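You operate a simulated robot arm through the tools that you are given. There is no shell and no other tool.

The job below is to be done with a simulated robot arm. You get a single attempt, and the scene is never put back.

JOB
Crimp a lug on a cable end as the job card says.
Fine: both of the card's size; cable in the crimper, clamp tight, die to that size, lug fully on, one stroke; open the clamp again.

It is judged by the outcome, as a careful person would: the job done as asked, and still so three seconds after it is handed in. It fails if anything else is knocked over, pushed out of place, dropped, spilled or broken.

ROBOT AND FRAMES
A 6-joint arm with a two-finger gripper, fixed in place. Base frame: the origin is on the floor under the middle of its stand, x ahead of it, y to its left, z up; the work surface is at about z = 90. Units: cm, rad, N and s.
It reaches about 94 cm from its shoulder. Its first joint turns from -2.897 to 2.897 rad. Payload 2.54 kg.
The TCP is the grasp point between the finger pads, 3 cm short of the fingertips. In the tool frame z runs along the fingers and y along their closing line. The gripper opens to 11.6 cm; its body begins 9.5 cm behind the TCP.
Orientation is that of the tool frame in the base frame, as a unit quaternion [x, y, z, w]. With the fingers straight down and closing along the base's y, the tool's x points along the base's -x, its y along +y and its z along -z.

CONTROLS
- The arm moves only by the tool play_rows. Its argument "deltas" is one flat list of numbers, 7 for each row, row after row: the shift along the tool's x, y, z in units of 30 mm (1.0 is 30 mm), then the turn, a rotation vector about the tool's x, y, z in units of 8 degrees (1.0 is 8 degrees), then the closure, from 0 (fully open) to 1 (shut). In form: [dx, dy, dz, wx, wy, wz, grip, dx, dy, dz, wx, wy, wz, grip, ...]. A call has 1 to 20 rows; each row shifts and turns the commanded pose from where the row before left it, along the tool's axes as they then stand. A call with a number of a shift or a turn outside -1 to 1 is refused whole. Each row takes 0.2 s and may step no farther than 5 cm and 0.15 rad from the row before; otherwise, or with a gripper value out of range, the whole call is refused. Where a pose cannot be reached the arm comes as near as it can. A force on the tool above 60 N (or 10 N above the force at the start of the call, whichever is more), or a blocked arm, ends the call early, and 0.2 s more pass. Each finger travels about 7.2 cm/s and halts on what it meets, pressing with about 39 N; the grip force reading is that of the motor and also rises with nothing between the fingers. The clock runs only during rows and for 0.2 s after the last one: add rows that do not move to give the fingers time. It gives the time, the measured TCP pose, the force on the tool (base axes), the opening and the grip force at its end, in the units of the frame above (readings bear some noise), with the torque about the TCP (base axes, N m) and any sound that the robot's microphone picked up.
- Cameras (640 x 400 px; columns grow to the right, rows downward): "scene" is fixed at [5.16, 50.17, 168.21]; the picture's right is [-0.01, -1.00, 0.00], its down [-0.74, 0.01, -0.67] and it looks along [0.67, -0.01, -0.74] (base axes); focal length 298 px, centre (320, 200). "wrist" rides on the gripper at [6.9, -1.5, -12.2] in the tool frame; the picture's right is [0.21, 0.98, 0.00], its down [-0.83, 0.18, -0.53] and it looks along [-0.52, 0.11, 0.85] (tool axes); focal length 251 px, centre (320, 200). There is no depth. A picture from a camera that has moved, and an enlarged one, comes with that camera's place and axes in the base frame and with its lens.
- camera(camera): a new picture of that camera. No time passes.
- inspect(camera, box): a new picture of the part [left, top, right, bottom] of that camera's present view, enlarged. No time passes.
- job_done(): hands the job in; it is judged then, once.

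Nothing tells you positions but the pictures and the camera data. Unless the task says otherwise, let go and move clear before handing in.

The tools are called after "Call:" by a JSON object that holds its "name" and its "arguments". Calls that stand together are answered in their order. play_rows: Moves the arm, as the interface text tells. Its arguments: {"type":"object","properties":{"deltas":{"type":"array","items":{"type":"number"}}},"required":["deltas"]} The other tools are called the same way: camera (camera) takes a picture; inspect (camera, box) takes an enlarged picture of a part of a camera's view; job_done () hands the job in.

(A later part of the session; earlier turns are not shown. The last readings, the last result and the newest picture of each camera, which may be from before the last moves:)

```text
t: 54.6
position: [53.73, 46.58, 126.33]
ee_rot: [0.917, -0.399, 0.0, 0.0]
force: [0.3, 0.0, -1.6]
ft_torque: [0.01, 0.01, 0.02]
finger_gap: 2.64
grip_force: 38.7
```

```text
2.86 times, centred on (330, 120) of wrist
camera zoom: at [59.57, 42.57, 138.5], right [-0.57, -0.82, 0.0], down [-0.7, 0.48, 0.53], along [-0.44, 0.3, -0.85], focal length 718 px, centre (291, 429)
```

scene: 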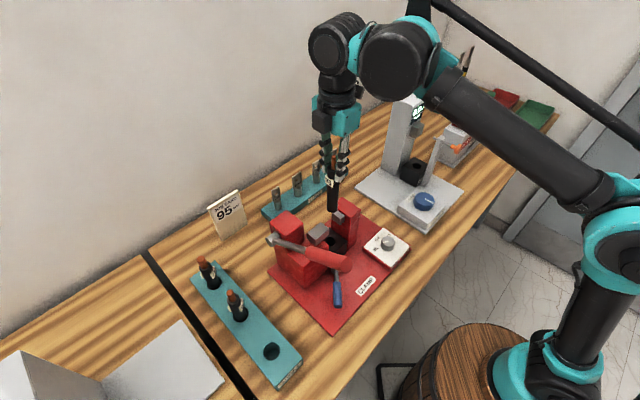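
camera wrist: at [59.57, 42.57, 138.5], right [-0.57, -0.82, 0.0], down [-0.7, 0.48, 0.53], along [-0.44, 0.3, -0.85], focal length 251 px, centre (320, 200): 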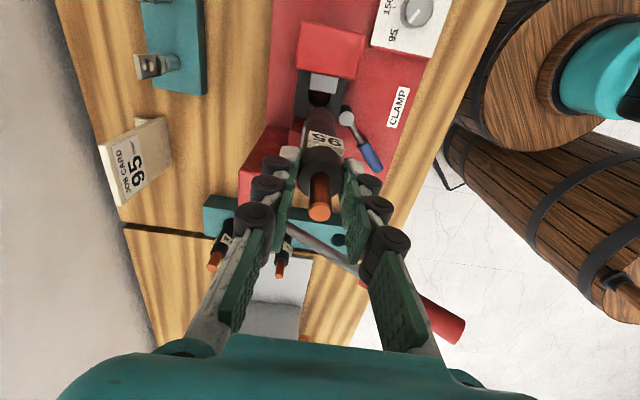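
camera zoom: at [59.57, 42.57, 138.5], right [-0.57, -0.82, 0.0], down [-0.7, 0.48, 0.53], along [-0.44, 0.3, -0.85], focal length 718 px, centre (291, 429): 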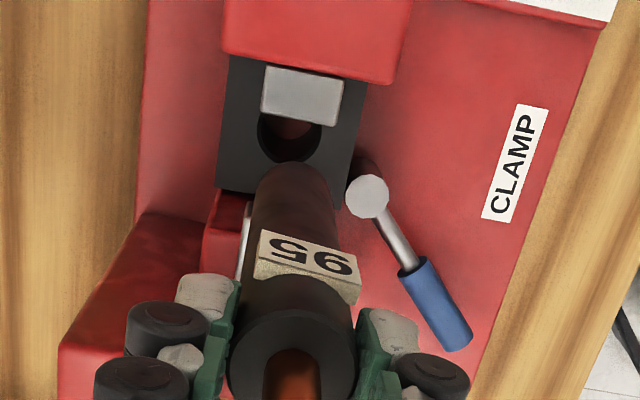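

The wrist view agrees within about 2 mm (hole slightly toward +u/+w). I'll apply that and lower until the cable bottom is just above the hole.

Call:
{"name": "play_rows", "arguments": {"deltas": [0.05, -0.035, 0.8, 0, 0, 0, 0.95, 0, 0, 0.9, 0, 0, 0, 0.95, 0, 0, 0.9, 0, 0, 0, 0.95, 0, 0, 0.9, 0, 0, 0, 0.95, 0, 0, 0.4, 0, 0, 0, 0.95, 0, 0, 0, 0, 0, 0, 0.95]}}

Call:
{"name": "camera", "arguments": {"camera": "wrist"}}

Call:
{"name": "inspect", "arguments": {"camera": "scene", "box": [290, 160, 390, 270]}}

Call:
{"name": "inspect", "arguments": {"camera": "wrist", "box": [260, 30, 400, 190]}}

```text
t: 56.0
position: [53.89, 46.74, 114.34]
ee_rot: [0.917, -0.399, 0.0, 0.0]
force: [1.2, -0.5, -2.7]
ft_torque: [-0.02, 0.03, 0.0]
finger_gap: 2.65
grip_force: 39.2
```

```text
taken
camera wrist: at [59.8, 42.66, 126.51], right [-0.57, -0.82, 0.0], down [-0.7, 0.48, 0.53], along [-0.44, 0.3, -0.85], focal length 251 px, centre (320, 200)
```

wrist: 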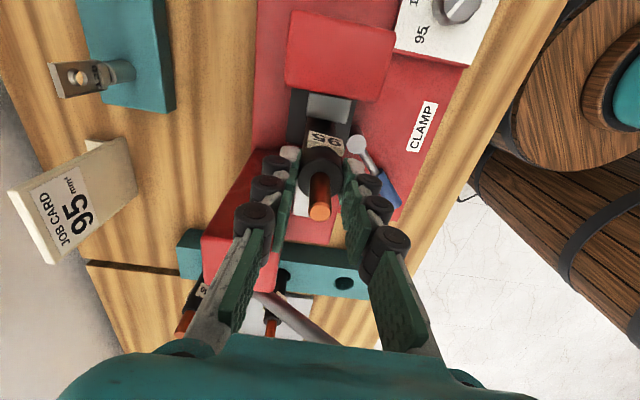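

```text
3.64 times, centred on (340, 215) of scene
camera zoom: at [5.16, 50.17, 168.21], right [-0.01, -1.0, 0.0], down [-0.74, 0.01, -0.67], along [0.67, -0.01, -0.74], focal length 1082 px, centre (247, 146)
```

zoom: 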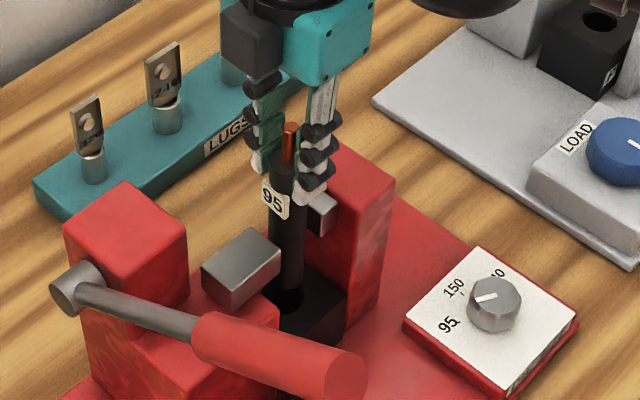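

```text
2.50 times, centred on (330, 110) of wrist
camera zoom: at [59.8, 42.66, 126.51], right [-0.57, -0.82, 0.0], down [-0.7, 0.48, 0.53], along [-0.44, 0.3, -0.85], focal length 629 px, centre (295, 425)
```

zoom: 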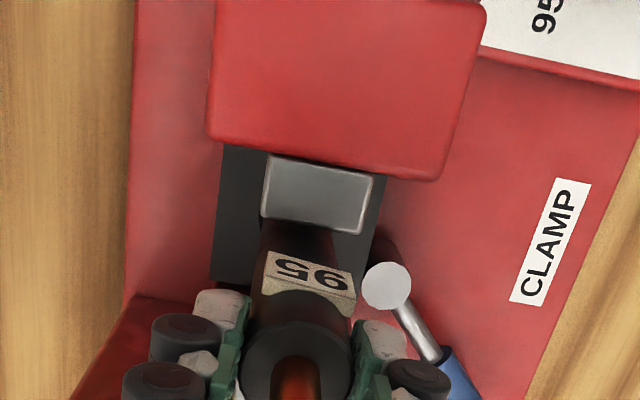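

The cable's bottom is right at the hole. A closer look at the scene view before pushing in.

Call:
{"name": "inspect", "arguments": {"camera": "scene", "box": [315, 215, 355, 255]}}

```text
10.00 times, centred on (335, 235) of scene
camera zoom: at [5.16, 50.17, 168.21], right [-0.01, -1.0, 0.0], down [-0.74, 0.01, -0.67], along [0.67, -0.01, -0.74], focal length 2976 px, centre (170, -150)
```

zoom: 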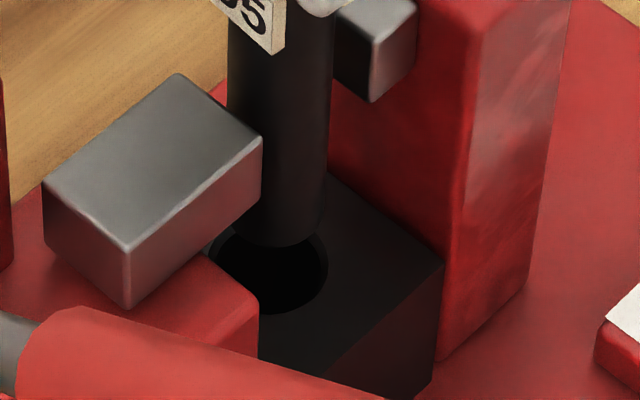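

Cable bottom is about 2 cm above the hole and aligned to ~1 mm in this view. Lowering gently into the hole while watching the force.

Call:
{"name": "play_rows", "arguments": {"deltas": [-0.024, -0.023, 0.3, 0, 0, 0, 0.95, 0, 0, 0.3, 0, 0, 0, 0.95, 0, 0, 0.3, 0, 0, 0, 0.95, 0, 0, 0.3, 0, 0, 0, 0.95, 0, 0, 0, 0, 0, 0, 0.95]}}

Call:
{"name": "inspect", "arguments": {"camera": "scene", "box": [305, 195, 365, 255]}}

```text
t: 57.2
position: [53.93, 46.76, 110.89]
ee_rot: [0.917, -0.399, 0.0, 0.001]
force: [-3.2, -2.5, -0.8]
ft_torque: [-0.41, 0.42, 0.01]
finger_gap: 2.66
grip_force: 39.0
```

```text
6.67 times, centred on (335, 225) of scene
camera zoom: at [5.16, 50.17, 168.21], right [-0.01, -1.0, 0.0], down [-0.74, 0.01, -0.67], along [0.67, -0.01, -0.74], focal length 1984 px, centre (220, 33)
```

zoom: 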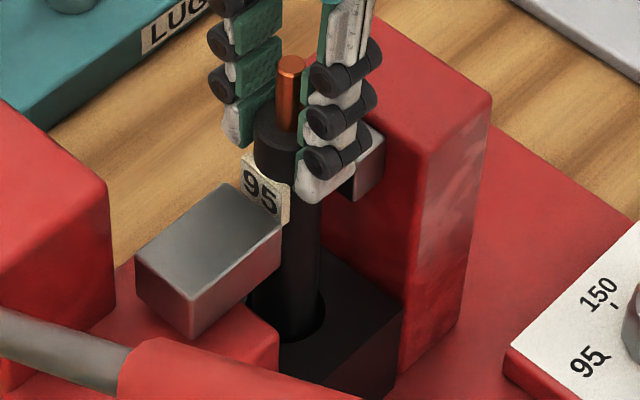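

It's entering the hole with only a slight side force. I'll shift a millimetre toward the front and continue down in small steps.

Call:
{"name": "play_rows", "arguments": {"deltas": [0, 0.04, 0.2, 0, 0, 0, 0.95, 0, 0, 0.25, 0, 0, 0, 0.95, 0, 0, 0.25, 0, 0, 0, 0.95, 0, 0, 0.25, 0, 0, 0, 0.95, 0, 0, 0, 0, 0, 0, 0.95]}}

Call:
{"name": "inspect", "arguments": {"camera": "scene", "box": [305, 195, 365, 255]}}

Call:
{"name": "inspect", "arguments": {"camera": "wrist", "box": [220, 60, 440, 260]}}

```text
t: 58.4
position: [53.8, 46.6, 107.74]
ee_rot: [0.917, -0.399, 0.0, 0.0]
force: [0.7, -0.9, -2.6]
ft_torque: [0.01, 0.01, -0.01]
finger_gap: 2.66
grip_force: 39.2
```

```text
6.67 times, centred on (335, 225) of scene
camera zoom: at [5.16, 50.17, 168.21], right [-0.01, -1.0, 0.0], down [-0.74, 0.01, -0.67], along [0.67, -0.01, -0.74], focal length 1984 px, centre (220, 33)
```

zoom: 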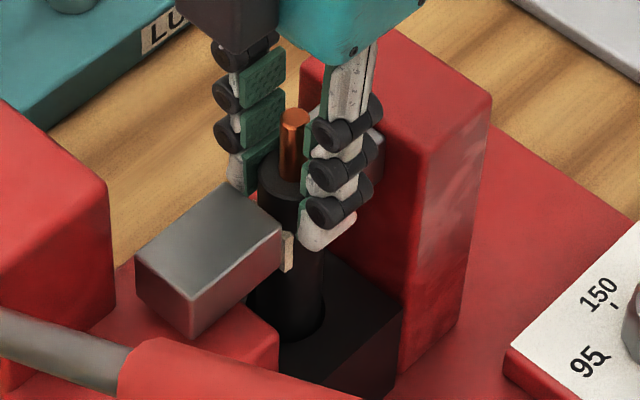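

```text
2.00 times, centred on (330, 160) of wrist
camera zoom: at [59.66, 42.66, 120.03], right [-0.57, -0.82, 0.0], down [-0.7, 0.48, 0.53], along [-0.44, 0.3, -0.85], focal length 503 px, centre (300, 280)
```

zoom: 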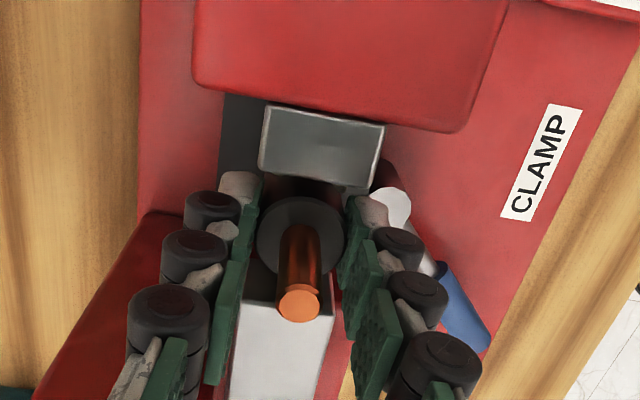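

Sliding in freely. Continuing down in 3 mm steps until it seats.

Call:
{"name": "play_rows", "arguments": {"deltas": [0, 0, 0.15, 0, 0, 0, 0.95, 0, 0, 0.15, 0, 0, 0, 0.95, 0, 0, 0.1, 0, 0, 0, 0.95, 0, 0, 0, 0, 0, 0, 0.95]}}

```text
t: 59.4
position: [53.69, 46.6, 106.66]
ee_rot: [0.917, -0.398, 0.001, 0.001]
force: [-1.1, 0.1, -2.5]
ft_torque: [0.04, 0.02, -0.01]
finger_gap: 2.61
grip_force: 38.8
```

Call:
{"name": "play_rows", "arguments": {"deltas": [0, 0, 0.1, 0, 0, 0, 0.95, 0, 0, 0.1, 0, 0, 0, 0.95, 0, 0, 0, 0, 0, 0, 0.95]}}

Call:
{"name": "inspect", "arguments": {"camera": "scene", "box": [305, 195, 365, 255]}}

```text
t: 60.2
position: [53.76, 46.63, 106.14]
ee_rot: [0.917, -0.398, 0.001, 0.001]
force: [-4.6, 4.1, -0.9]
ft_torque: [0.28, 0.32, -0.05]
finger_gap: 2.63
grip_force: 39.0
```

```text
6.67 times, centred on (335, 225) of scene
camera zoom: at [5.16, 50.17, 168.21], right [-0.01, -1.0, 0.0], down [-0.74, 0.01, -0.67], along [0.67, -0.01, -0.74], focal length 1984 px, centre (220, 33)
```

zoom: 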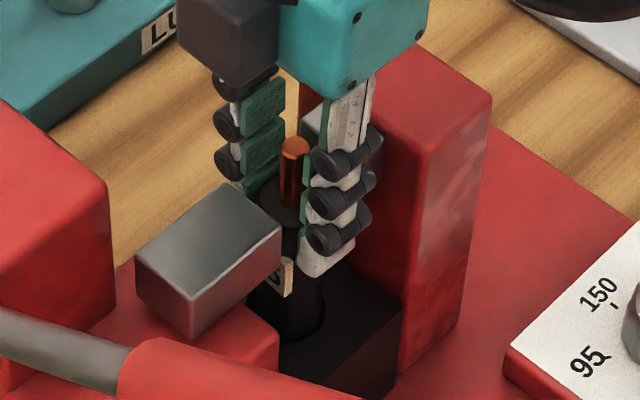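

Only a light side push toward −u; I'll follow it a millimetre and continue down.

Call:
{"name": "play_rows", "arguments": {"deltas": [-0.04, 0, 0.1, 0, 0, 0, 0.95, 0, 0, 0.1, 0, 0, 0, 0.95, 0, 0, 0, 0, 0, 0, 0.95]}}

```text
t: 61.0
position: [53.75, 46.74, 105.52]
ee_rot: [0.917, -0.399, 0.0, 0.0]
force: [-0.1, 0.0, -0.9]
ft_torque: [-0.02, 0.02, 0.01]
finger_gap: 2.66
grip_force: 39.5
```

Call:
{"name": "play_rows", "arguments": {"deltas": [0, 0, 0.1, 0, 0, 0, 0.95, 0, 0, 0, 0, 0, 0, 0.95]}}

Call:
{"name": "inspect", "arguments": {"camera": "wrist", "box": [220, 60, 440, 260]}}

Call:
{"name": "inspect", "arguments": {"camera": "scene", "box": [305, 195, 365, 255]}}

```text
t: 61.6
position: [53.69, 46.73, 105.24]
ee_rot: [0.917, -0.399, 0.0, 0.0]
force: [-0.1, 0.3, -2.4]
ft_torque: [0.0, 0.0, -0.03]
finger_gap: 2.63
grip_force: 38.6
```

```text
2.00 times, centred on (330, 160) of wrist
camera zoom: at [59.58, 42.76, 117.35], right [-0.57, -0.82, 0.0], down [-0.7, 0.48, 0.53], along [-0.44, 0.3, -0.85], focal length 503 px, centre (300, 280)
```

zoom: 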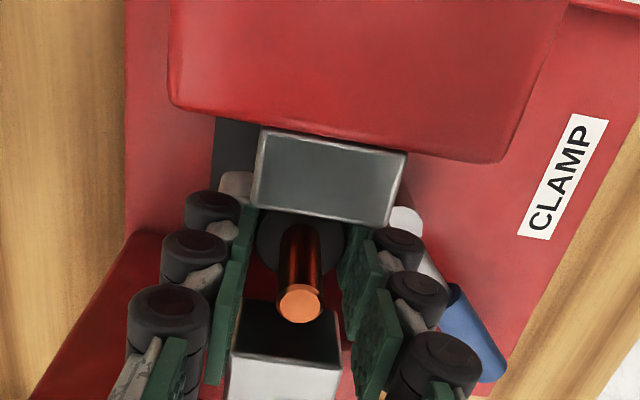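

```text
6.67 times, centred on (335, 225) of scene
camera zoom: at [5.16, 50.17, 168.21], right [-0.01, -1.0, 0.0], down [-0.74, 0.01, -0.67], along [0.67, -0.01, -0.74], focal length 1984 px, centre (220, 33)
```

zoom: 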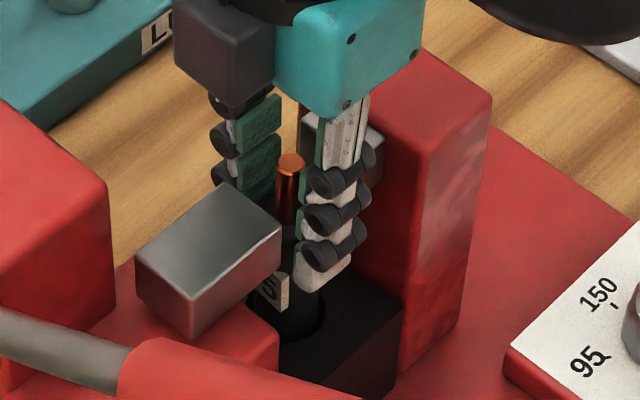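

Still hanging freely at z=105.2, so not yet bottomed. Two more small steps.

Call:
{"name": "play_rows", "arguments": {"deltas": [0, 0, 0.1, 0, 0, 0, 0.95, 0, 0, 0, 0, 0, 0, 0.95]}}

Call:
{"name": "play_rows", "arguments": {"deltas": [0, 0, 0.1, 0, 0, 0, 0.95, 0, 0, 0, 0, 0, 0, 0.95]}}

```text
t: 62.2
position: [53.57, 46.62, 104.86]
ee_rot: [0.917, -0.399, 0.0, 0.0]
force: [0.3, 0.0, -0.4]
ft_torque: [-0.02, -0.03, -0.02]
finger_gap: 2.63
grip_force: 38.6
```

```text
t: 62.8
position: [53.61, 46.69, 104.69]
ee_rot: [0.917, -0.399, 0.0, -0.001]
force: [1.2, 1.3, 32.4]
ft_torque: [0.08, -0.08, -0.05]
finger_gap: 2.65
grip_force: 38.8
```

Seated: 32 N upward at z=104.7. I'll ease off the pressure slightly, open the fingers and rise straight up.

Call:
{"name": "play_rows", "arguments": {"deltas": [0, 0, -0.04, 0, 0, 0, 0.95, 0, 0, 0, 0, 0, 0, 0.7, 0, 0, 0, 0, 0, 0, 0.6, 0, 0, 0, 0, 0, 0, 0.5, 0, 0, 0, 0, 0, 0, 0.5]}}

Call:
{"name": "inspect", "arguments": {"camera": "wrist", "box": [220, 60, 440, 260]}}

Call:
{"name": "inspect", "arguments": {"camera": "scene", "box": [305, 195, 365, 255]}}

```text
t: 64.0
position: [53.64, 46.72, 104.69]
ee_rot: [0.917, -0.398, 0.0, 0.0]
force: [-0.7, 0.0, 0.3]
ft_torque: [0.02, 0.0, -0.03]
finger_gap: 5.8
grip_force: 0.1
```

```text
2.00 times, centred on (330, 160) of wrist
camera zoom: at [59.5, 42.74, 116.88], right [-0.57, -0.82, 0.0], down [-0.7, 0.48, 0.53], along [-0.44, 0.3, -0.85], focal length 503 px, centre (300, 280)
```

zoom: 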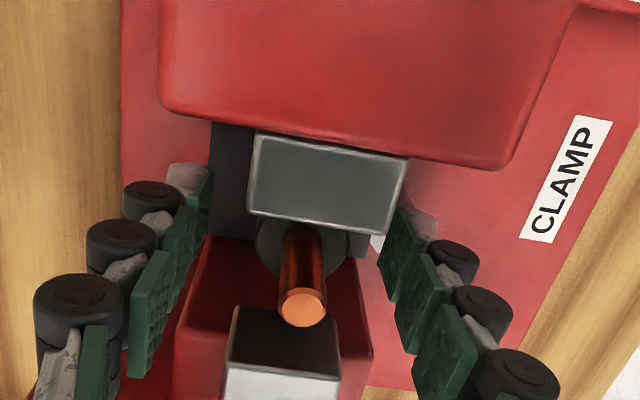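

```text
6.67 times, centred on (335, 225) of scene
camera zoom: at [5.16, 50.17, 168.21], right [-0.01, -1.0, 0.0], down [-0.74, 0.01, -0.67], along [0.67, -0.01, -0.74], focal length 1984 px, centre (220, 33)
```

zoom: 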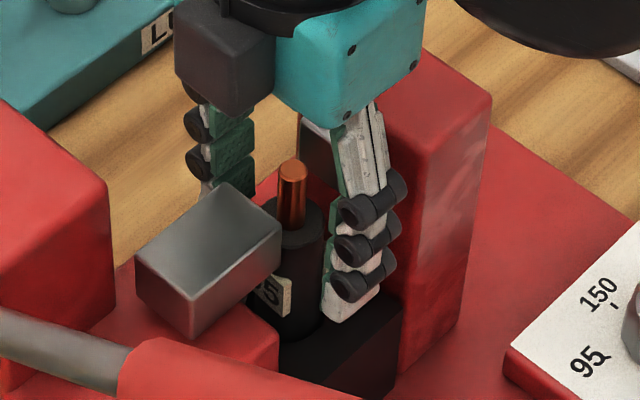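

The cable stands seated in the hole. I'll rise straight up clear of it, then turn the wrist back to 0° to work the clamp lever.

Call:
{"name": "play_rows", "arguments": {"deltas": [0, 0, -0.6, 0, 0, 0, 0.5, 0, 0, -0.9, 0, 0, 0, 0.5, 0, 0, -0.9, 0, 0, 0, 0.5, 0, 0, -0.9, 0, 0, 0, 0.5, 0, 0, -1, 0, 0, 0.95, 0.5, 0, 0, -1, 0, 0, 0.95, 0.5, 0, 0, -1, 0, 0, 0.95, 0.5, 0, 0, -0.5, 0, 0, 0.95, 0.5, 0, 0, 0, 0, 0, 0.95, 0.5, 0, 0, 0, 0, 0, 0.95, 0.5, 0, 0, 0, 0, 0, 0.95, 0.5, 0, 0, 0, 0, 0, 0.95, 0.5, 0, 0, 0, 0, 0, 0.95, 0.5, 0, 0, 0, 0, 0, 0.95, 0.5, 0, 0, 0, 0, 0, 0.95, 0.5, 0, 0, 0, 0, 0, 0.95, 0.5, 0, 0, 0, 0, 0, 0, 0.5]}}

Call:
{"name": "camera", "arguments": {"camera": "wrist"}}

Call:
{"name": "camera", "arguments": {"camera": "scene"}}

Call:
{"name": "inspect", "arguments": {"camera": "scene", "box": [290, 180, 370, 260]}}

```text
t: 67.6
position: [53.85, 46.66, 125.17]
ee_rot: [-0.356, 0.934, 0.0, 0.0]
force: [0.0, -0.3, -0.3]
ft_torque: [0.02, -0.02, 0.03]
finger_gap: 5.81
grip_force: 0.0
```

```text
taken
camera wrist: at [49.73, 41.04, 137.36], right [-0.81, 0.59, 0.0], down [0.5, 0.69, 0.53], along [0.31, 0.43, -0.85], focal length 251 px, centre (320, 200)
```

wrist: 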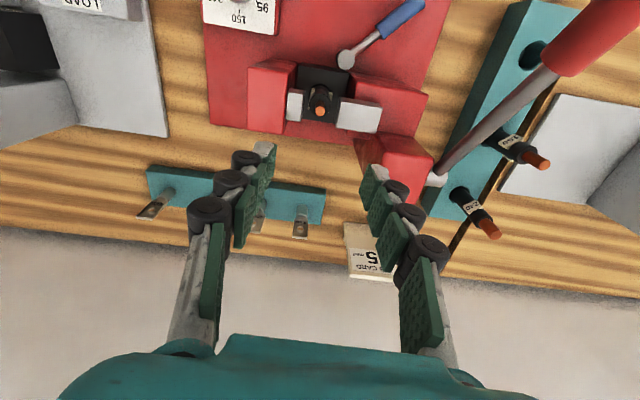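

```text
taken
```

scene: 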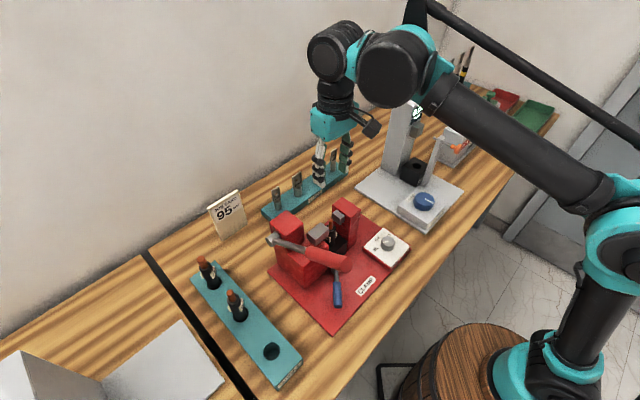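

```text
5.00 times, centred on (330, 220) of scene
camera zoom: at [5.16, 50.17, 168.21], right [-0.01, -1.0, 0.0], down [-0.74, 0.01, -0.67], along [0.67, -0.01, -0.74], focal length 1488 px, centre (270, 100)
```

zoom: 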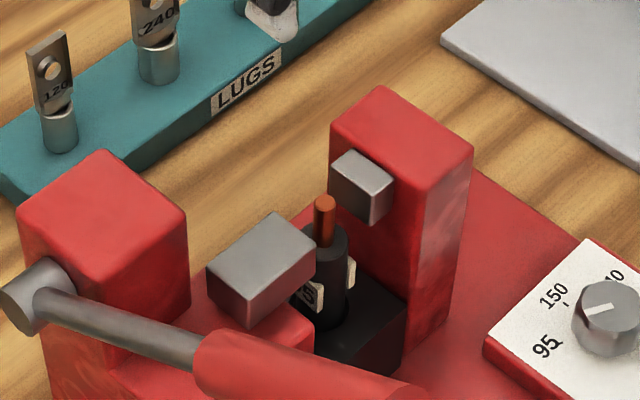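

Cable is standing between the jaws, and the wrist is clear. I'll turn the remaining 42° and move over the inner part of the clamp lever, at about [43, 45], still high.

Call:
{"name": "play_rows", "arguments": {"deltas": [0, 0, 0, 0, 0, 0.87, 0.6, 0, 0, 0, 0, 0, 0.87, 0.68, 0, 0, 0, 0, 0, 0.87, 0.7, 0, 0, 0, 0, 0, 0.87, 0.7, 0, 0, 0, 0, 0, 0.87, 0.7, 0, 0, 0, 0, 0, 0.86, 0.7, 0.9, -0.14, 0, 0, 0, 0, 0.7, 0.9, -0.14, 0, 0, 0, 0, 0.7, 0.9, -0.14, 0, 0, 0, 0, 0.7, 0.9, -0.14, 0, 0, 0, 0, 0.7, 0, 0, 0, 0, 0, 0, 0.7]}}

Call:
{"name": "camera", "arguments": {"camera": "wrist"}}

Call:
{"name": "camera", "arguments": {"camera": "scene"}}

```text
t: 70.0
position: [42.99, 44.85, 125.33]
ee_rot: [-0.001, 1.0, -0.001, 0.001]
force: [-0.4, -0.2, 0.1]
ft_torque: [0.03, 0.02, 0.0]
finger_gap: 3.47
grip_force: 0.0
```

```text
taken
camera wrist: at [36.18, 43.24, 137.48], right [-0.22, 0.98, 0.0], down [0.83, 0.18, 0.53], along [0.52, 0.12, -0.85], focal length 251 px, centre (320, 200)
```

wrist: 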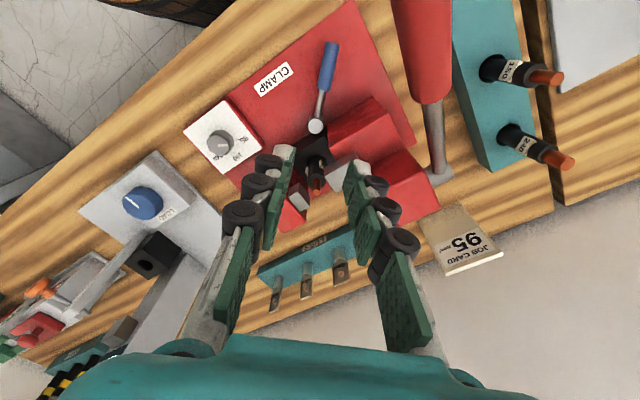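

```text
taken
```

scene: 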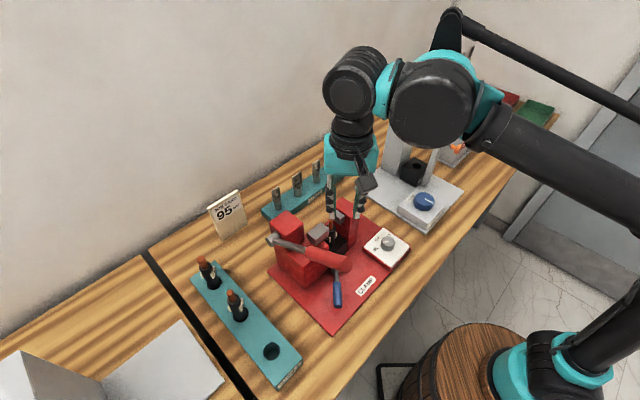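

I'll zoom to check the lever line and the room around it before lowering.

Call:
{"name": "inspect", "arguments": {"camera": "wrist", "box": [230, 0, 470, 200]}}

Call:
{"name": "inspect", "arguments": {"camera": "scene", "box": [280, 200, 400, 320]}}

```text
2.00 times, centred on (350, 100) of wrist
camera zoom: at [36.18, 43.24, 137.48], right [-0.22, 0.98, 0.0], down [0.83, 0.18, 0.53], along [0.52, 0.12, -0.85], focal length 503 px, centre (260, 400)
```

zoom: 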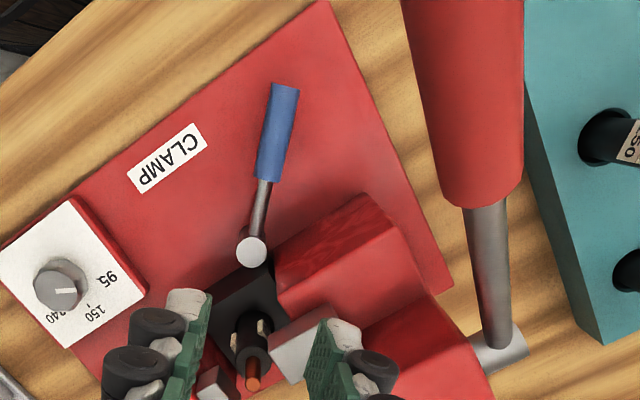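

```text
3.33 times, centred on (340, 260) of scene
camera zoom: at [5.16, 50.17, 168.21], right [-0.01, -1.0, 0.0], down [-0.74, 0.01, -0.67], along [0.67, -0.01, -0.74], focal length 992 px, centre (253, 0)
```

zoom: 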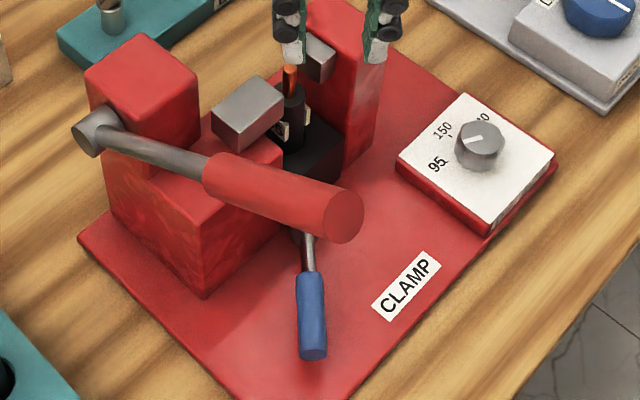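

The lever points along −x at y≈44.95, z≈93.8, and the column below me is free. Descending with a 3.5 cm gap to straddle it, pausing partway.

Call:
{"name": "play_rows", "arguments": {"deltas": [-0.05, 0.03, 0.9, 0, 0, 0, 0.7, 0, 0, 1, 0, 0, 0, 0.7, 0, 0, 1, 0, 0, 0, 0.7, 0, 0, 1, 0, 0, 0, 0.7, 0, 0, 1, 0, 0, 0, 0.7, 0, 0, 1, 0, 0, 0, 0.7, 0, 0, 1, 0, 0, 0, 0.7, 0, 0, 0, 0, 0, 0, 0.7]}}

Call:
{"name": "camera", "arguments": {"camera": "wrist"}}

Call:
{"name": "inspect", "arguments": {"camera": "scene", "box": [250, 160, 430, 320]}}

```text
t: 71.8
position: [42.95, 44.8, 104.49]
ee_rot: [-0.002, 1.0, 0.001, -0.001]
force: [-0.3, 0.7, 0.6]
ft_torque: [-0.01, 0.0, -0.04]
finger_gap: 3.47
grip_force: 0.1
```

```text
taken
camera wrist: at [36.23, 43.28, 116.66], right [-0.22, 0.98, 0.0], down [0.83, 0.18, 0.53], along [0.52, 0.12, -0.85], focal length 251 px, centre (320, 200)
```

wrist: 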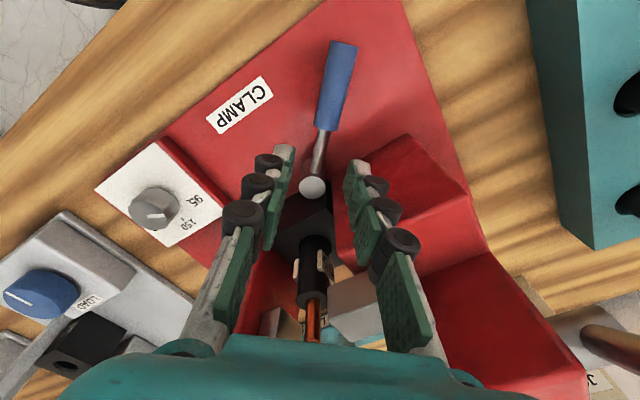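

```text
2.50 times, centred on (340, 240) of scene
camera zoom: at [5.16, 50.17, 168.21], right [-0.01, -1.0, 0.0], down [-0.74, 0.01, -0.67], along [0.67, -0.01, -0.74], focal length 744 px, centre (270, 100)
```

zoom: 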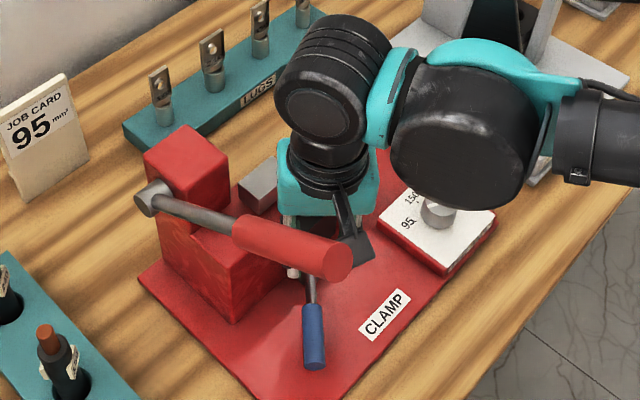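

Clearances look fine. Lowering the last 9 cm to straddle the lever near where the blue grip begins.

Call:
{"name": "play_rows", "arguments": {"deltas": [-0.03, 0.05, 0.9, 0, 0, 0, 0.7, 0, 0, 0.9, 0, 0, 0, 0.7, 0, 0, 0.8, 0, 0, 0, 0.7, 0, 0, 0.4, 0, 0, 0, 0.7, 0, 0, 0, 0, 0, 0, 0.7]}}

Call:
{"name": "camera", "arguments": {"camera": "wrist"}}

Call:
{"name": "inspect", "arguments": {"camera": "scene", "box": [250, 160, 430, 320]}}

```text
t: 73.0
position: [43.07, 45.22, 95.3]
ee_rot: [-0.002, 1.0, 0.0, 0.001]
force: [0.1, 0.5, 0.2]
ft_torque: [-0.01, -0.01, 0.0]
finger_gap: 3.48
grip_force: 0.1
```

```text
taken
camera wrist: at [36.2, 43.7, 107.48], right [-0.22, 0.98, 0.0], down [0.83, 0.18, 0.53], along [0.52, 0.12, -0.85], focal length 251 px, centre (320, 200)
```

wrist: 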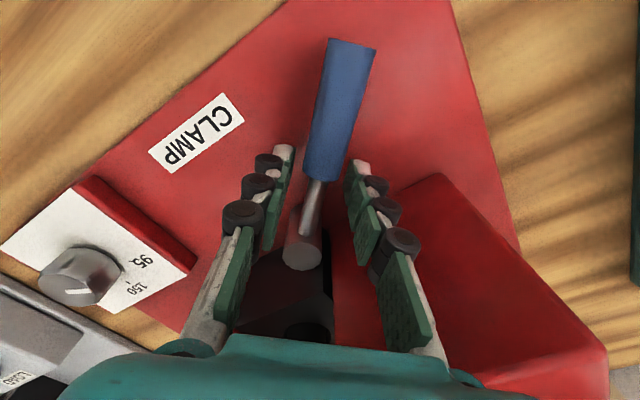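

```text
2.50 times, centred on (340, 240) of scene
camera zoom: at [5.16, 50.17, 168.21], right [-0.01, -1.0, 0.0], down [-0.74, 0.01, -0.67], along [0.67, -0.01, -0.74], focal length 744 px, centre (270, 100)
```

zoom: 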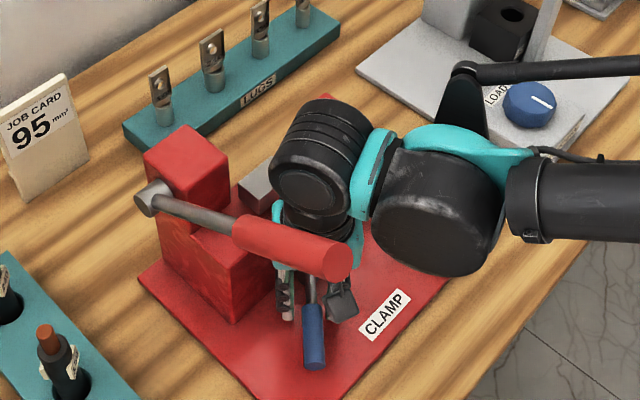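

The lever sits between the fingers. I'll close the gap a little for less play, then swing it toward the CLAMP label a few degrees and read the force.

Call:
{"name": "play_rows", "arguments": {"deltas": [0, -0.04, 0, 0, 0, 0, 0.76, 0, 0, 0, 0, 0, 0, 0.76, -0.016, -0.225, 0, 0, 0, -1, 0.76, -0.016, -0.225, 0, 0, 0, -1, 0.76, 0, 0, 0, 0, 0, 0, 0.76]}}

Call:
{"name": "camera", "arguments": {"camera": "wrist"}}

```text
t: 74.2
position: [43.31, 43.85, 95.4]
ee_rot: [-0.141, 0.99, 0.0, 0.0]
force: [-1.6, 1.6, 0.4]
ft_torque: [0.01, 0.02, 0.03]
finger_gap: 2.93
grip_force: 0.4
```

```text
taken
camera wrist: at [37.14, 40.34, 107.6], right [-0.48, 0.88, 0.0], down [0.74, 0.4, 0.53], along [0.47, 0.26, -0.85], focal length 251 px, centre (320, 200)
```

wrist: 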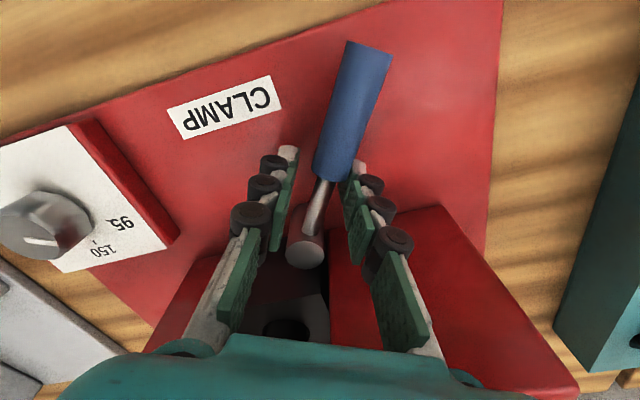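

The lever follows with little force. Continuing the swing.

Call:
{"name": "play_rows", "arguments": {"deltas": [-0.016, -0.225, 0, 0, 0, -1, 0.76, -0.016, -0.225, 0, 0, 0, -1, 0.76, -0.016, -0.225, 0, 0, 0, -1, 0.76, 0, 0, 0, 0, 0, 0, 0.76]}}

Call:
{"name": "camera", "arguments": {"camera": "wrist"}}

Call:
{"name": "inspect", "arguments": {"camera": "scene", "box": [250, 180, 430, 340]}}

```text
t: 75.2
position: [44.2, 41.99, 95.52]
ee_rot: [-0.344, 0.939, 0.0, 0.0]
force: [-0.2, 1.1, 0.5]
ft_torque: [-0.02, 0.0, 0.03]
finger_gap: 2.91
grip_force: 0.8
```

```text
taken
camera wrist: at [40.0, 36.39, 107.6], right [-0.79, 0.61, 0.0], down [0.51, 0.67, 0.53], along [0.32, 0.42, -0.85], focal length 251 px, centre (320, 200)
```

wrist: 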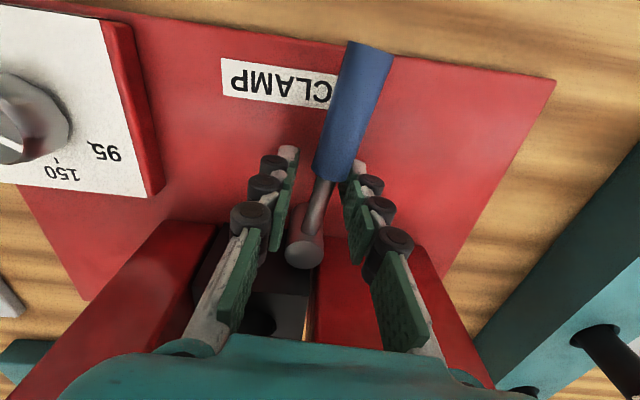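

```text
2.50 times, centred on (340, 260) of scene
camera zoom: at [5.16, 50.17, 168.21], right [-0.01, -1.0, 0.0], down [-0.74, 0.01, -0.67], along [0.67, -0.01, -0.74], focal length 744 px, centre (270, 50)
```

zoom: 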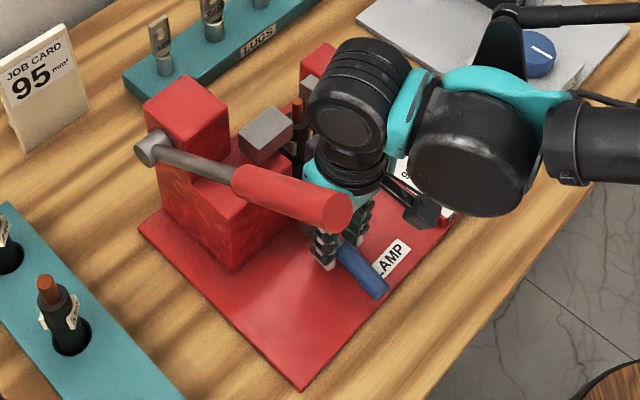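

Moving easily. Continuing until it comes to a stop.

Call:
{"name": "play_rows", "arguments": {"deltas": [-0.016, -0.225, 0, 0, 0, -1, 0.76, -0.016, -0.225, 0, 0, 0, -1, 0.76, -0.016, -0.225, 0, 0, 0, -1, 0.76, 0, 0, 0, 0, 0, 0, 0.76]}}

Call:
{"name": "camera", "arguments": {"camera": "wrist"}}

```text
t: 76.2
position: [45.86, 40.7, 95.4]
ee_rot: [-0.531, 0.847, 0.0, 0.0]
force: [-1.2, 0.2, 0.7]
ft_torque: [-0.01, 0.0, -0.02]
finger_gap: 2.89
grip_force: 0.8
```

```text
taken
camera wrist: at [44.3, 33.86, 107.57], right [-0.97, 0.23, 0.0], down [0.2, 0.82, 0.53], along [0.12, 0.52, -0.85], focal length 251 px, centre (320, 200)
```

wrist: 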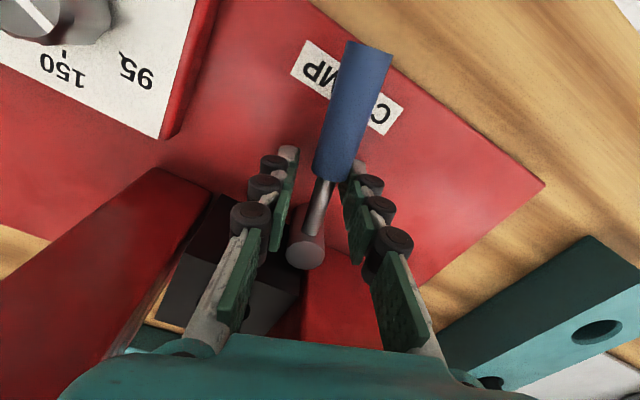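

Call:
{"name": "play_rows", "arguments": {"deltas": [-0.016, -0.225, 0, 0, 0, -1, 0.76, -0.016, -0.225, 0, 0, 0, -1, 0.76, 0, 0, 0, 0, 0, 0, 0.76]}}

Call:
{"name": "camera", "arguments": {"camera": "wrist"}}

Call:
{"name": "inspect", "arguments": {"camera": "scene", "box": [250, 180, 430, 340]}}

```text
t: 77.0
position: [47.02, 40.6, 95.4]
ee_rot: [-0.645, 0.764, 0.0, 0.0]
force: [-14.9, 4.7, 0.2]
ft_torque: [-0.03, 0.18, -0.22]
finger_gap: 3.79
grip_force: 7.9
```

```text
taken
camera wrist: at [47.39, 33.48, 107.57], right [-1.0, -0.05, 0.0], down [-0.04, 0.84, 0.53], along [-0.03, 0.53, -0.85], focal length 251 px, centre (320, 200)
```

wrist: 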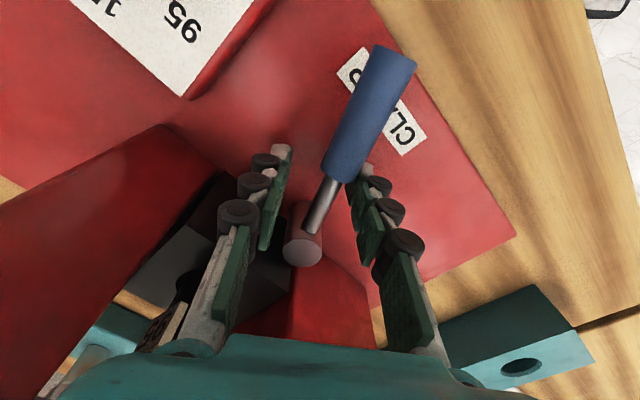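

```text
2.50 times, centred on (340, 260) of scene
camera zoom: at [5.16, 50.17, 168.21], right [-0.01, -1.0, 0.0], down [-0.74, 0.01, -0.67], along [0.67, -0.01, -0.74], focal length 744 px, centre (270, 50)
```

zoom: 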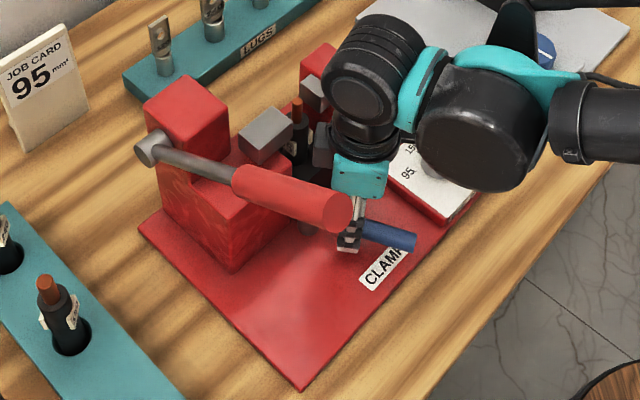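

The lever has met resistance at about 69–70° of swing (force ~15 N, finger pushed back). I'll firm up the fingers and press a touch more to be sure it's against its stop.

Call:
{"name": "play_rows", "arguments": {"deltas": [0, -0.05, 0, 0, 0, 0, 0.85, 0, -0.08, 0, 0, 0, 0, 0.9, 0, -0.08, 0, 0, 0, 0, 0.9, 0, 0, 0, 0, 0, 0, 0.9]}}

Call:
{"name": "camera", "arguments": {"camera": "wrist"}}

Call:
{"name": "inspect", "arguments": {"camera": "scene", "box": [300, 210, 400, 310]}}

```text
t: 78.0
position: [47.44, 40.43, 95.4]
ee_rot: [-0.644, 0.765, 0.001, -0.001]
force: [-49.4, 17.3, -3.1]
ft_torque: [-0.15, 0.45, -0.76]
finger_gap: 4.55
grip_force: 25.6
```

```text
taken
camera wrist: at [47.87, 33.36, 107.55], right [-1.0, -0.05, 0.0], down [-0.04, 0.84, 0.54], along [-0.03, 0.53, -0.84], focal length 251 px, centre (320, 200)
```

wrist: 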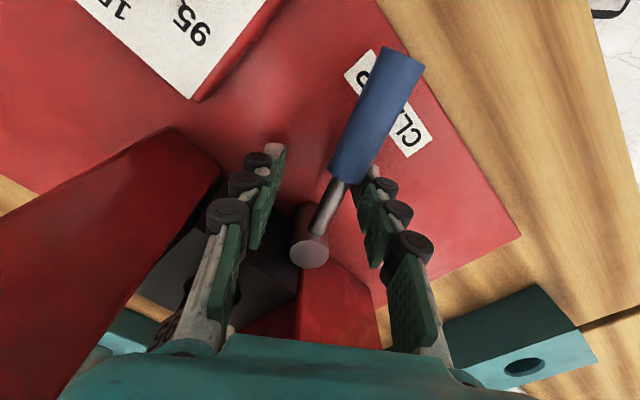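

```text
4.00 times, centred on (350, 260) of scene
camera zoom: at [5.16, 50.17, 168.21], right [-0.01, -1.0, 0.0], down [-0.74, 0.01, -0.67], along [0.67, -0.01, -0.74], focal length 1190 px, centre (200, -40)
```

zoom: 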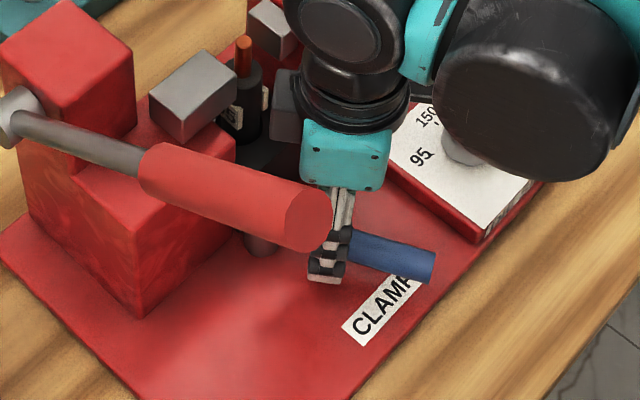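

The lever is hard against its stop (≈50 N, no more movement) at about 250°. I'll back off, relax the fingers and lift away, then check it stays put.

Call:
{"name": "play_rows", "arguments": {"deltas": [0, 0.12, 0, 0, 0, 0, 0.75, 0, 0.12, 0, 0, 0, 0, 0.66, 0, 0.03, 0, 0, 0, 0, 0.64, 0, 0, 0, 0, 0, 0, 0.64]}}

Call:
{"name": "camera", "arguments": {"camera": "wrist"}}

```text
t: 79.0
position: [47.0, 40.54, 95.45]
ee_rot: [-0.644, 0.765, -0.001, 0.001]
force: [-0.5, 0.0, 0.1]
ft_torque: [0.03, 0.01, -0.03]
finger_gap: 4.19
grip_force: 0.1
```

```text
taken
camera wrist: at [47.4, 33.38, 107.64], right [-1.0, -0.04, 0.0], down [-0.04, 0.84, 0.53], along [-0.02, 0.53, -0.85], focal length 251 px, centre (320, 200)
```

wrist: 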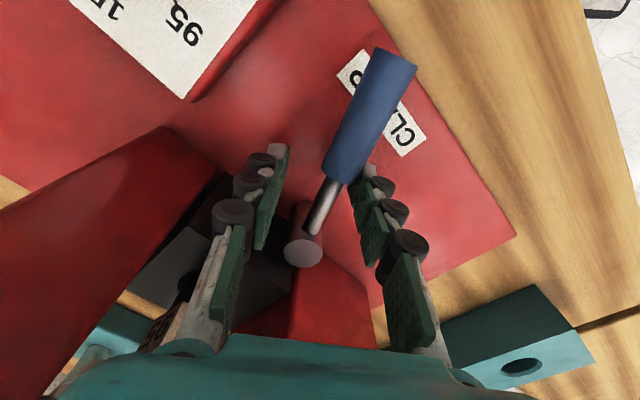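

The lever stays closed with no load. Lifting clear.

Call:
{"name": "play_rows", "arguments": {"deltas": [0, 0, -0.6, 0, 0, 0, 0.6, 0, 0, -1, 0, 0, 0, 0.6, 0, 0, -1, 0, 0, 0, 0.6, 0, 0, -1, 0, 0, 0, 0.5, 0, 0, -1, 0, 0, 0, 0.5, 0, 0, -1, 0, 0, 0, 0.5, 0, 0, -1, 0, 0, 0, 0.5, 0, 0, -1, 0, 0, 0, 0.5, 0, 0, -1, 0, 0, 0, 0.5, 0, 0, -1, 0, 0, 0, 0.5, 0, 0, 0, 0, 0, 0, 0.5]}}

Call:
{"name": "camera", "arguments": {"camera": "wrist"}}

Call:
{"name": "camera", "arguments": {"camera": "scene"}}

Call:
{"name": "inspect", "arguments": {"camera": "scene", "box": [290, 190, 390, 290]}}

```text
t: 81.4
position: [46.97, 40.45, 124.15]
ee_rot: [-0.644, 0.765, 0.0, 0.0]
force: [0.4, -0.4, 0.1]
ft_torque: [0.0, -0.04, -0.02]
finger_gap: 5.79
grip_force: 0.1
```

```text
taken
camera wrist: at [47.4, 33.39, 136.26], right [-1.0, -0.04, 0.0], down [-0.04, 0.84, 0.53], along [-0.02, 0.53, -0.85], focal length 251 px, centre (320, 200)
```

wrist: 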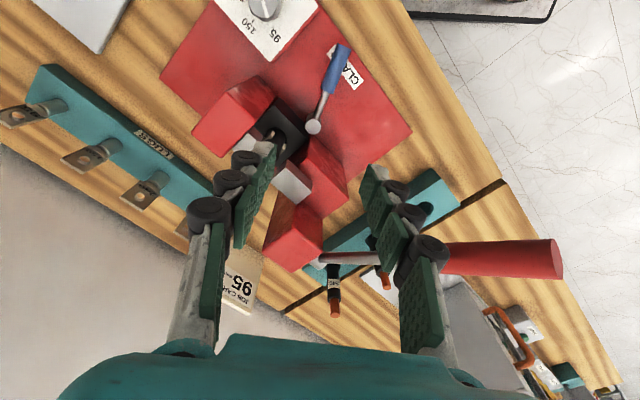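

```text
taken
```

scene: 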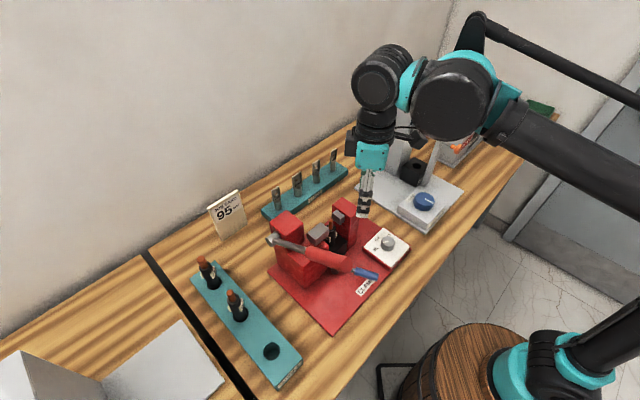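

```text
4.00 times, centred on (340, 240) of scene
camera zoom: at [5.16, 50.17, 168.21], right [-0.01, -1.0, 0.0], down [-0.74, 0.01, -0.67], along [0.67, -0.01, -0.74], focal length 1190 px, centre (240, 40)
```

zoom: 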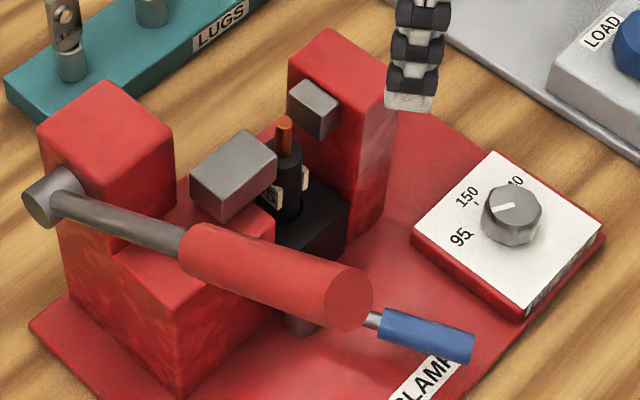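

The clamp lever is closed and the cable stands upright between the jaws. Next is the 95 lug at the far end of the lug rack; I'll first turn the wrist to −47° here.

Call:
{"name": "play_rows", "arguments": {"deltas": [0, 0, 0, 0, 0, 1, 0.3, 0, 0, 0, 0, 0, 1, 0.3, 0, 0, 0, 0, 0, 1, 0.3, 0, 0, 0, 0, 0, 1, 0.3, 0, 0, 0, 0, 0, 1, 0.3, 0, 0, 0, 0, 0, 1, 0.3, 0, 0, 0, 0, 0, 1, 0.3, 0, 0, 0, 0, 0, 1, 0.3, 0, 0, 0, 0, 0, 1, 0.3, 0, 0, 0, 0, 0, 1, 0.3, 0, 0, 0, 0, 0, 1, 0.3, 0, 0, 0, 0, 0, 1, 0.3, 0, 0, 0, 0, 0, 1, 0.3, 0, 0, 0, 0, 0, 1, 0.3, 0, 0, 0, 0, 0, 1, 0.3, 0, 0, 0, 0, 0, 0.9, 0.3, 0, 0, 0, 0, 0, 0, 0.3]}}

```text
t: 85.0
position: [47.04, 40.35, 124.16]
ee_rot: [0.399, 0.917, 0.0, 0.0]
force: [-0.3, 0.0, -0.2]
ft_torque: [-0.01, -0.04, 0.02]
finger_gap: 8.12
grip_force: 0.1
```

Yaw is −47°. Now travelling toward the lug rack, coming down to z≈113 on the way (fingertips stay above the crimper's posts).

Call:
{"name": "play_rows", "arguments": {"deltas": [-0.805, 0.936, 0.2, 0, 0, 0, 0.3, -0.805, 0.936, 0.2, 0, 0, 0, 0.3, -0.805, 0.936, 0.3, 0, 0, 0, 0.3, -0.805, 0.936, 0.3, 0, 0, 0, 0.3, -0.805, 0.936, 0.4, 0, 0, 0, 0.3, -0.805, 0.936, 0.4, 0, 0, 0, 0.3, -0.805, 0.936, 0.4, 0, 0, 0, 0.3, -0.805, 0.936, 0.5, 0, 0, 0, 0.3, -0.805, 0.936, 0.5, 0, 0, 0, 0.3, -0.805, 0.936, 0.5, 0, 0, 0, 0.3, 0, 0, 0, 0, 0, 0, 0.3]}}

Call:
{"name": "camera", "arguments": {"camera": "wrist"}}

Call:
{"name": "camera", "arguments": {"camera": "scene"}}

```text
t: 87.4
position: [83.92, 41.58, 112.98]
ee_rot: [0.4, 0.917, 0.0, 0.0]
force: [-0.4, -0.6, 0.5]
ft_torque: [0.02, -0.01, 0.02]
finger_gap: 8.11
grip_force: 0.0
```

```text
taken
camera wrist: at [78.16, 45.64, 125.27], right [0.57, 0.82, 0.0], down [0.7, -0.48, 0.53], along [0.44, -0.3, -0.85], focal length 251 px, centre (320, 200)
```

wrist: 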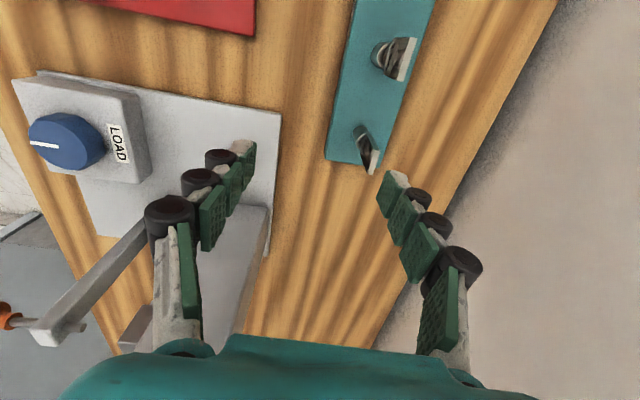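

```text
taken
```

scene: 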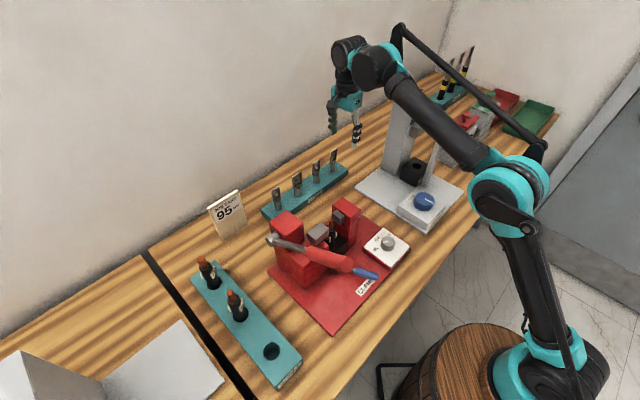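

The far end of the lug rack is in view; I'll zoom onto the 95 lug.

Call:
{"name": "inspect", "arguments": {"camera": "wrist", "box": [330, 110, 400, 190]}}

Call:
{"name": "inspect", "arguments": {"camera": "wrist", "box": [310, 0, 450, 190]}}

Call:
{"name": "inspect", "arguments": {"camera": "scene", "box": [300, 140, 360, 200]}}

```text
5.00 times, centred on (365, 150) of wrist
camera zoom: at [78.16, 45.64, 125.27], right [0.57, 0.82, 0.0], down [0.7, -0.48, 0.53], along [0.44, -0.3, -0.85], focal length 1257 px, centre (95, 450)
```

zoom: 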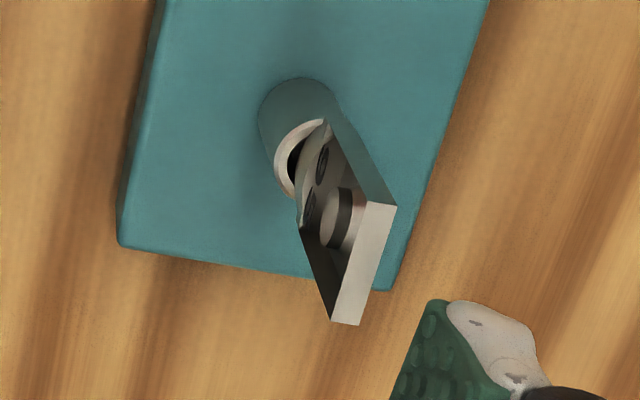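

```text
2.11 times, centred on (380, 95) of wrist
camera zoom: at [78.16, 45.64, 125.27], right [0.57, 0.82, 0.0], down [0.7, -0.48, 0.53], along [0.44, -0.3, -0.85], focal length 529 px, centre (194, 421)
```

zoom: 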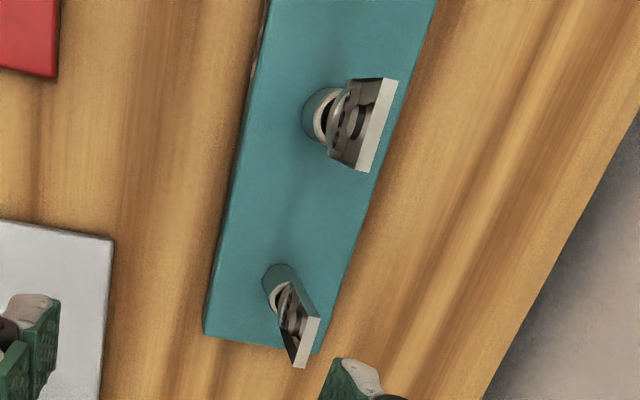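

```text
6.67 times, centred on (330, 170) of scene
camera zoom: at [5.16, 50.17, 168.21], right [-0.01, -1.0, 0.0], down [-0.74, 0.01, -0.67], along [0.67, -0.01, -0.74], focal length 1984 px, centre (253, 400)
```

zoom: 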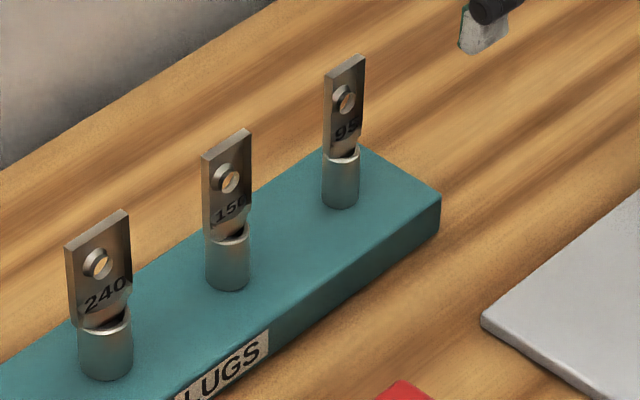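

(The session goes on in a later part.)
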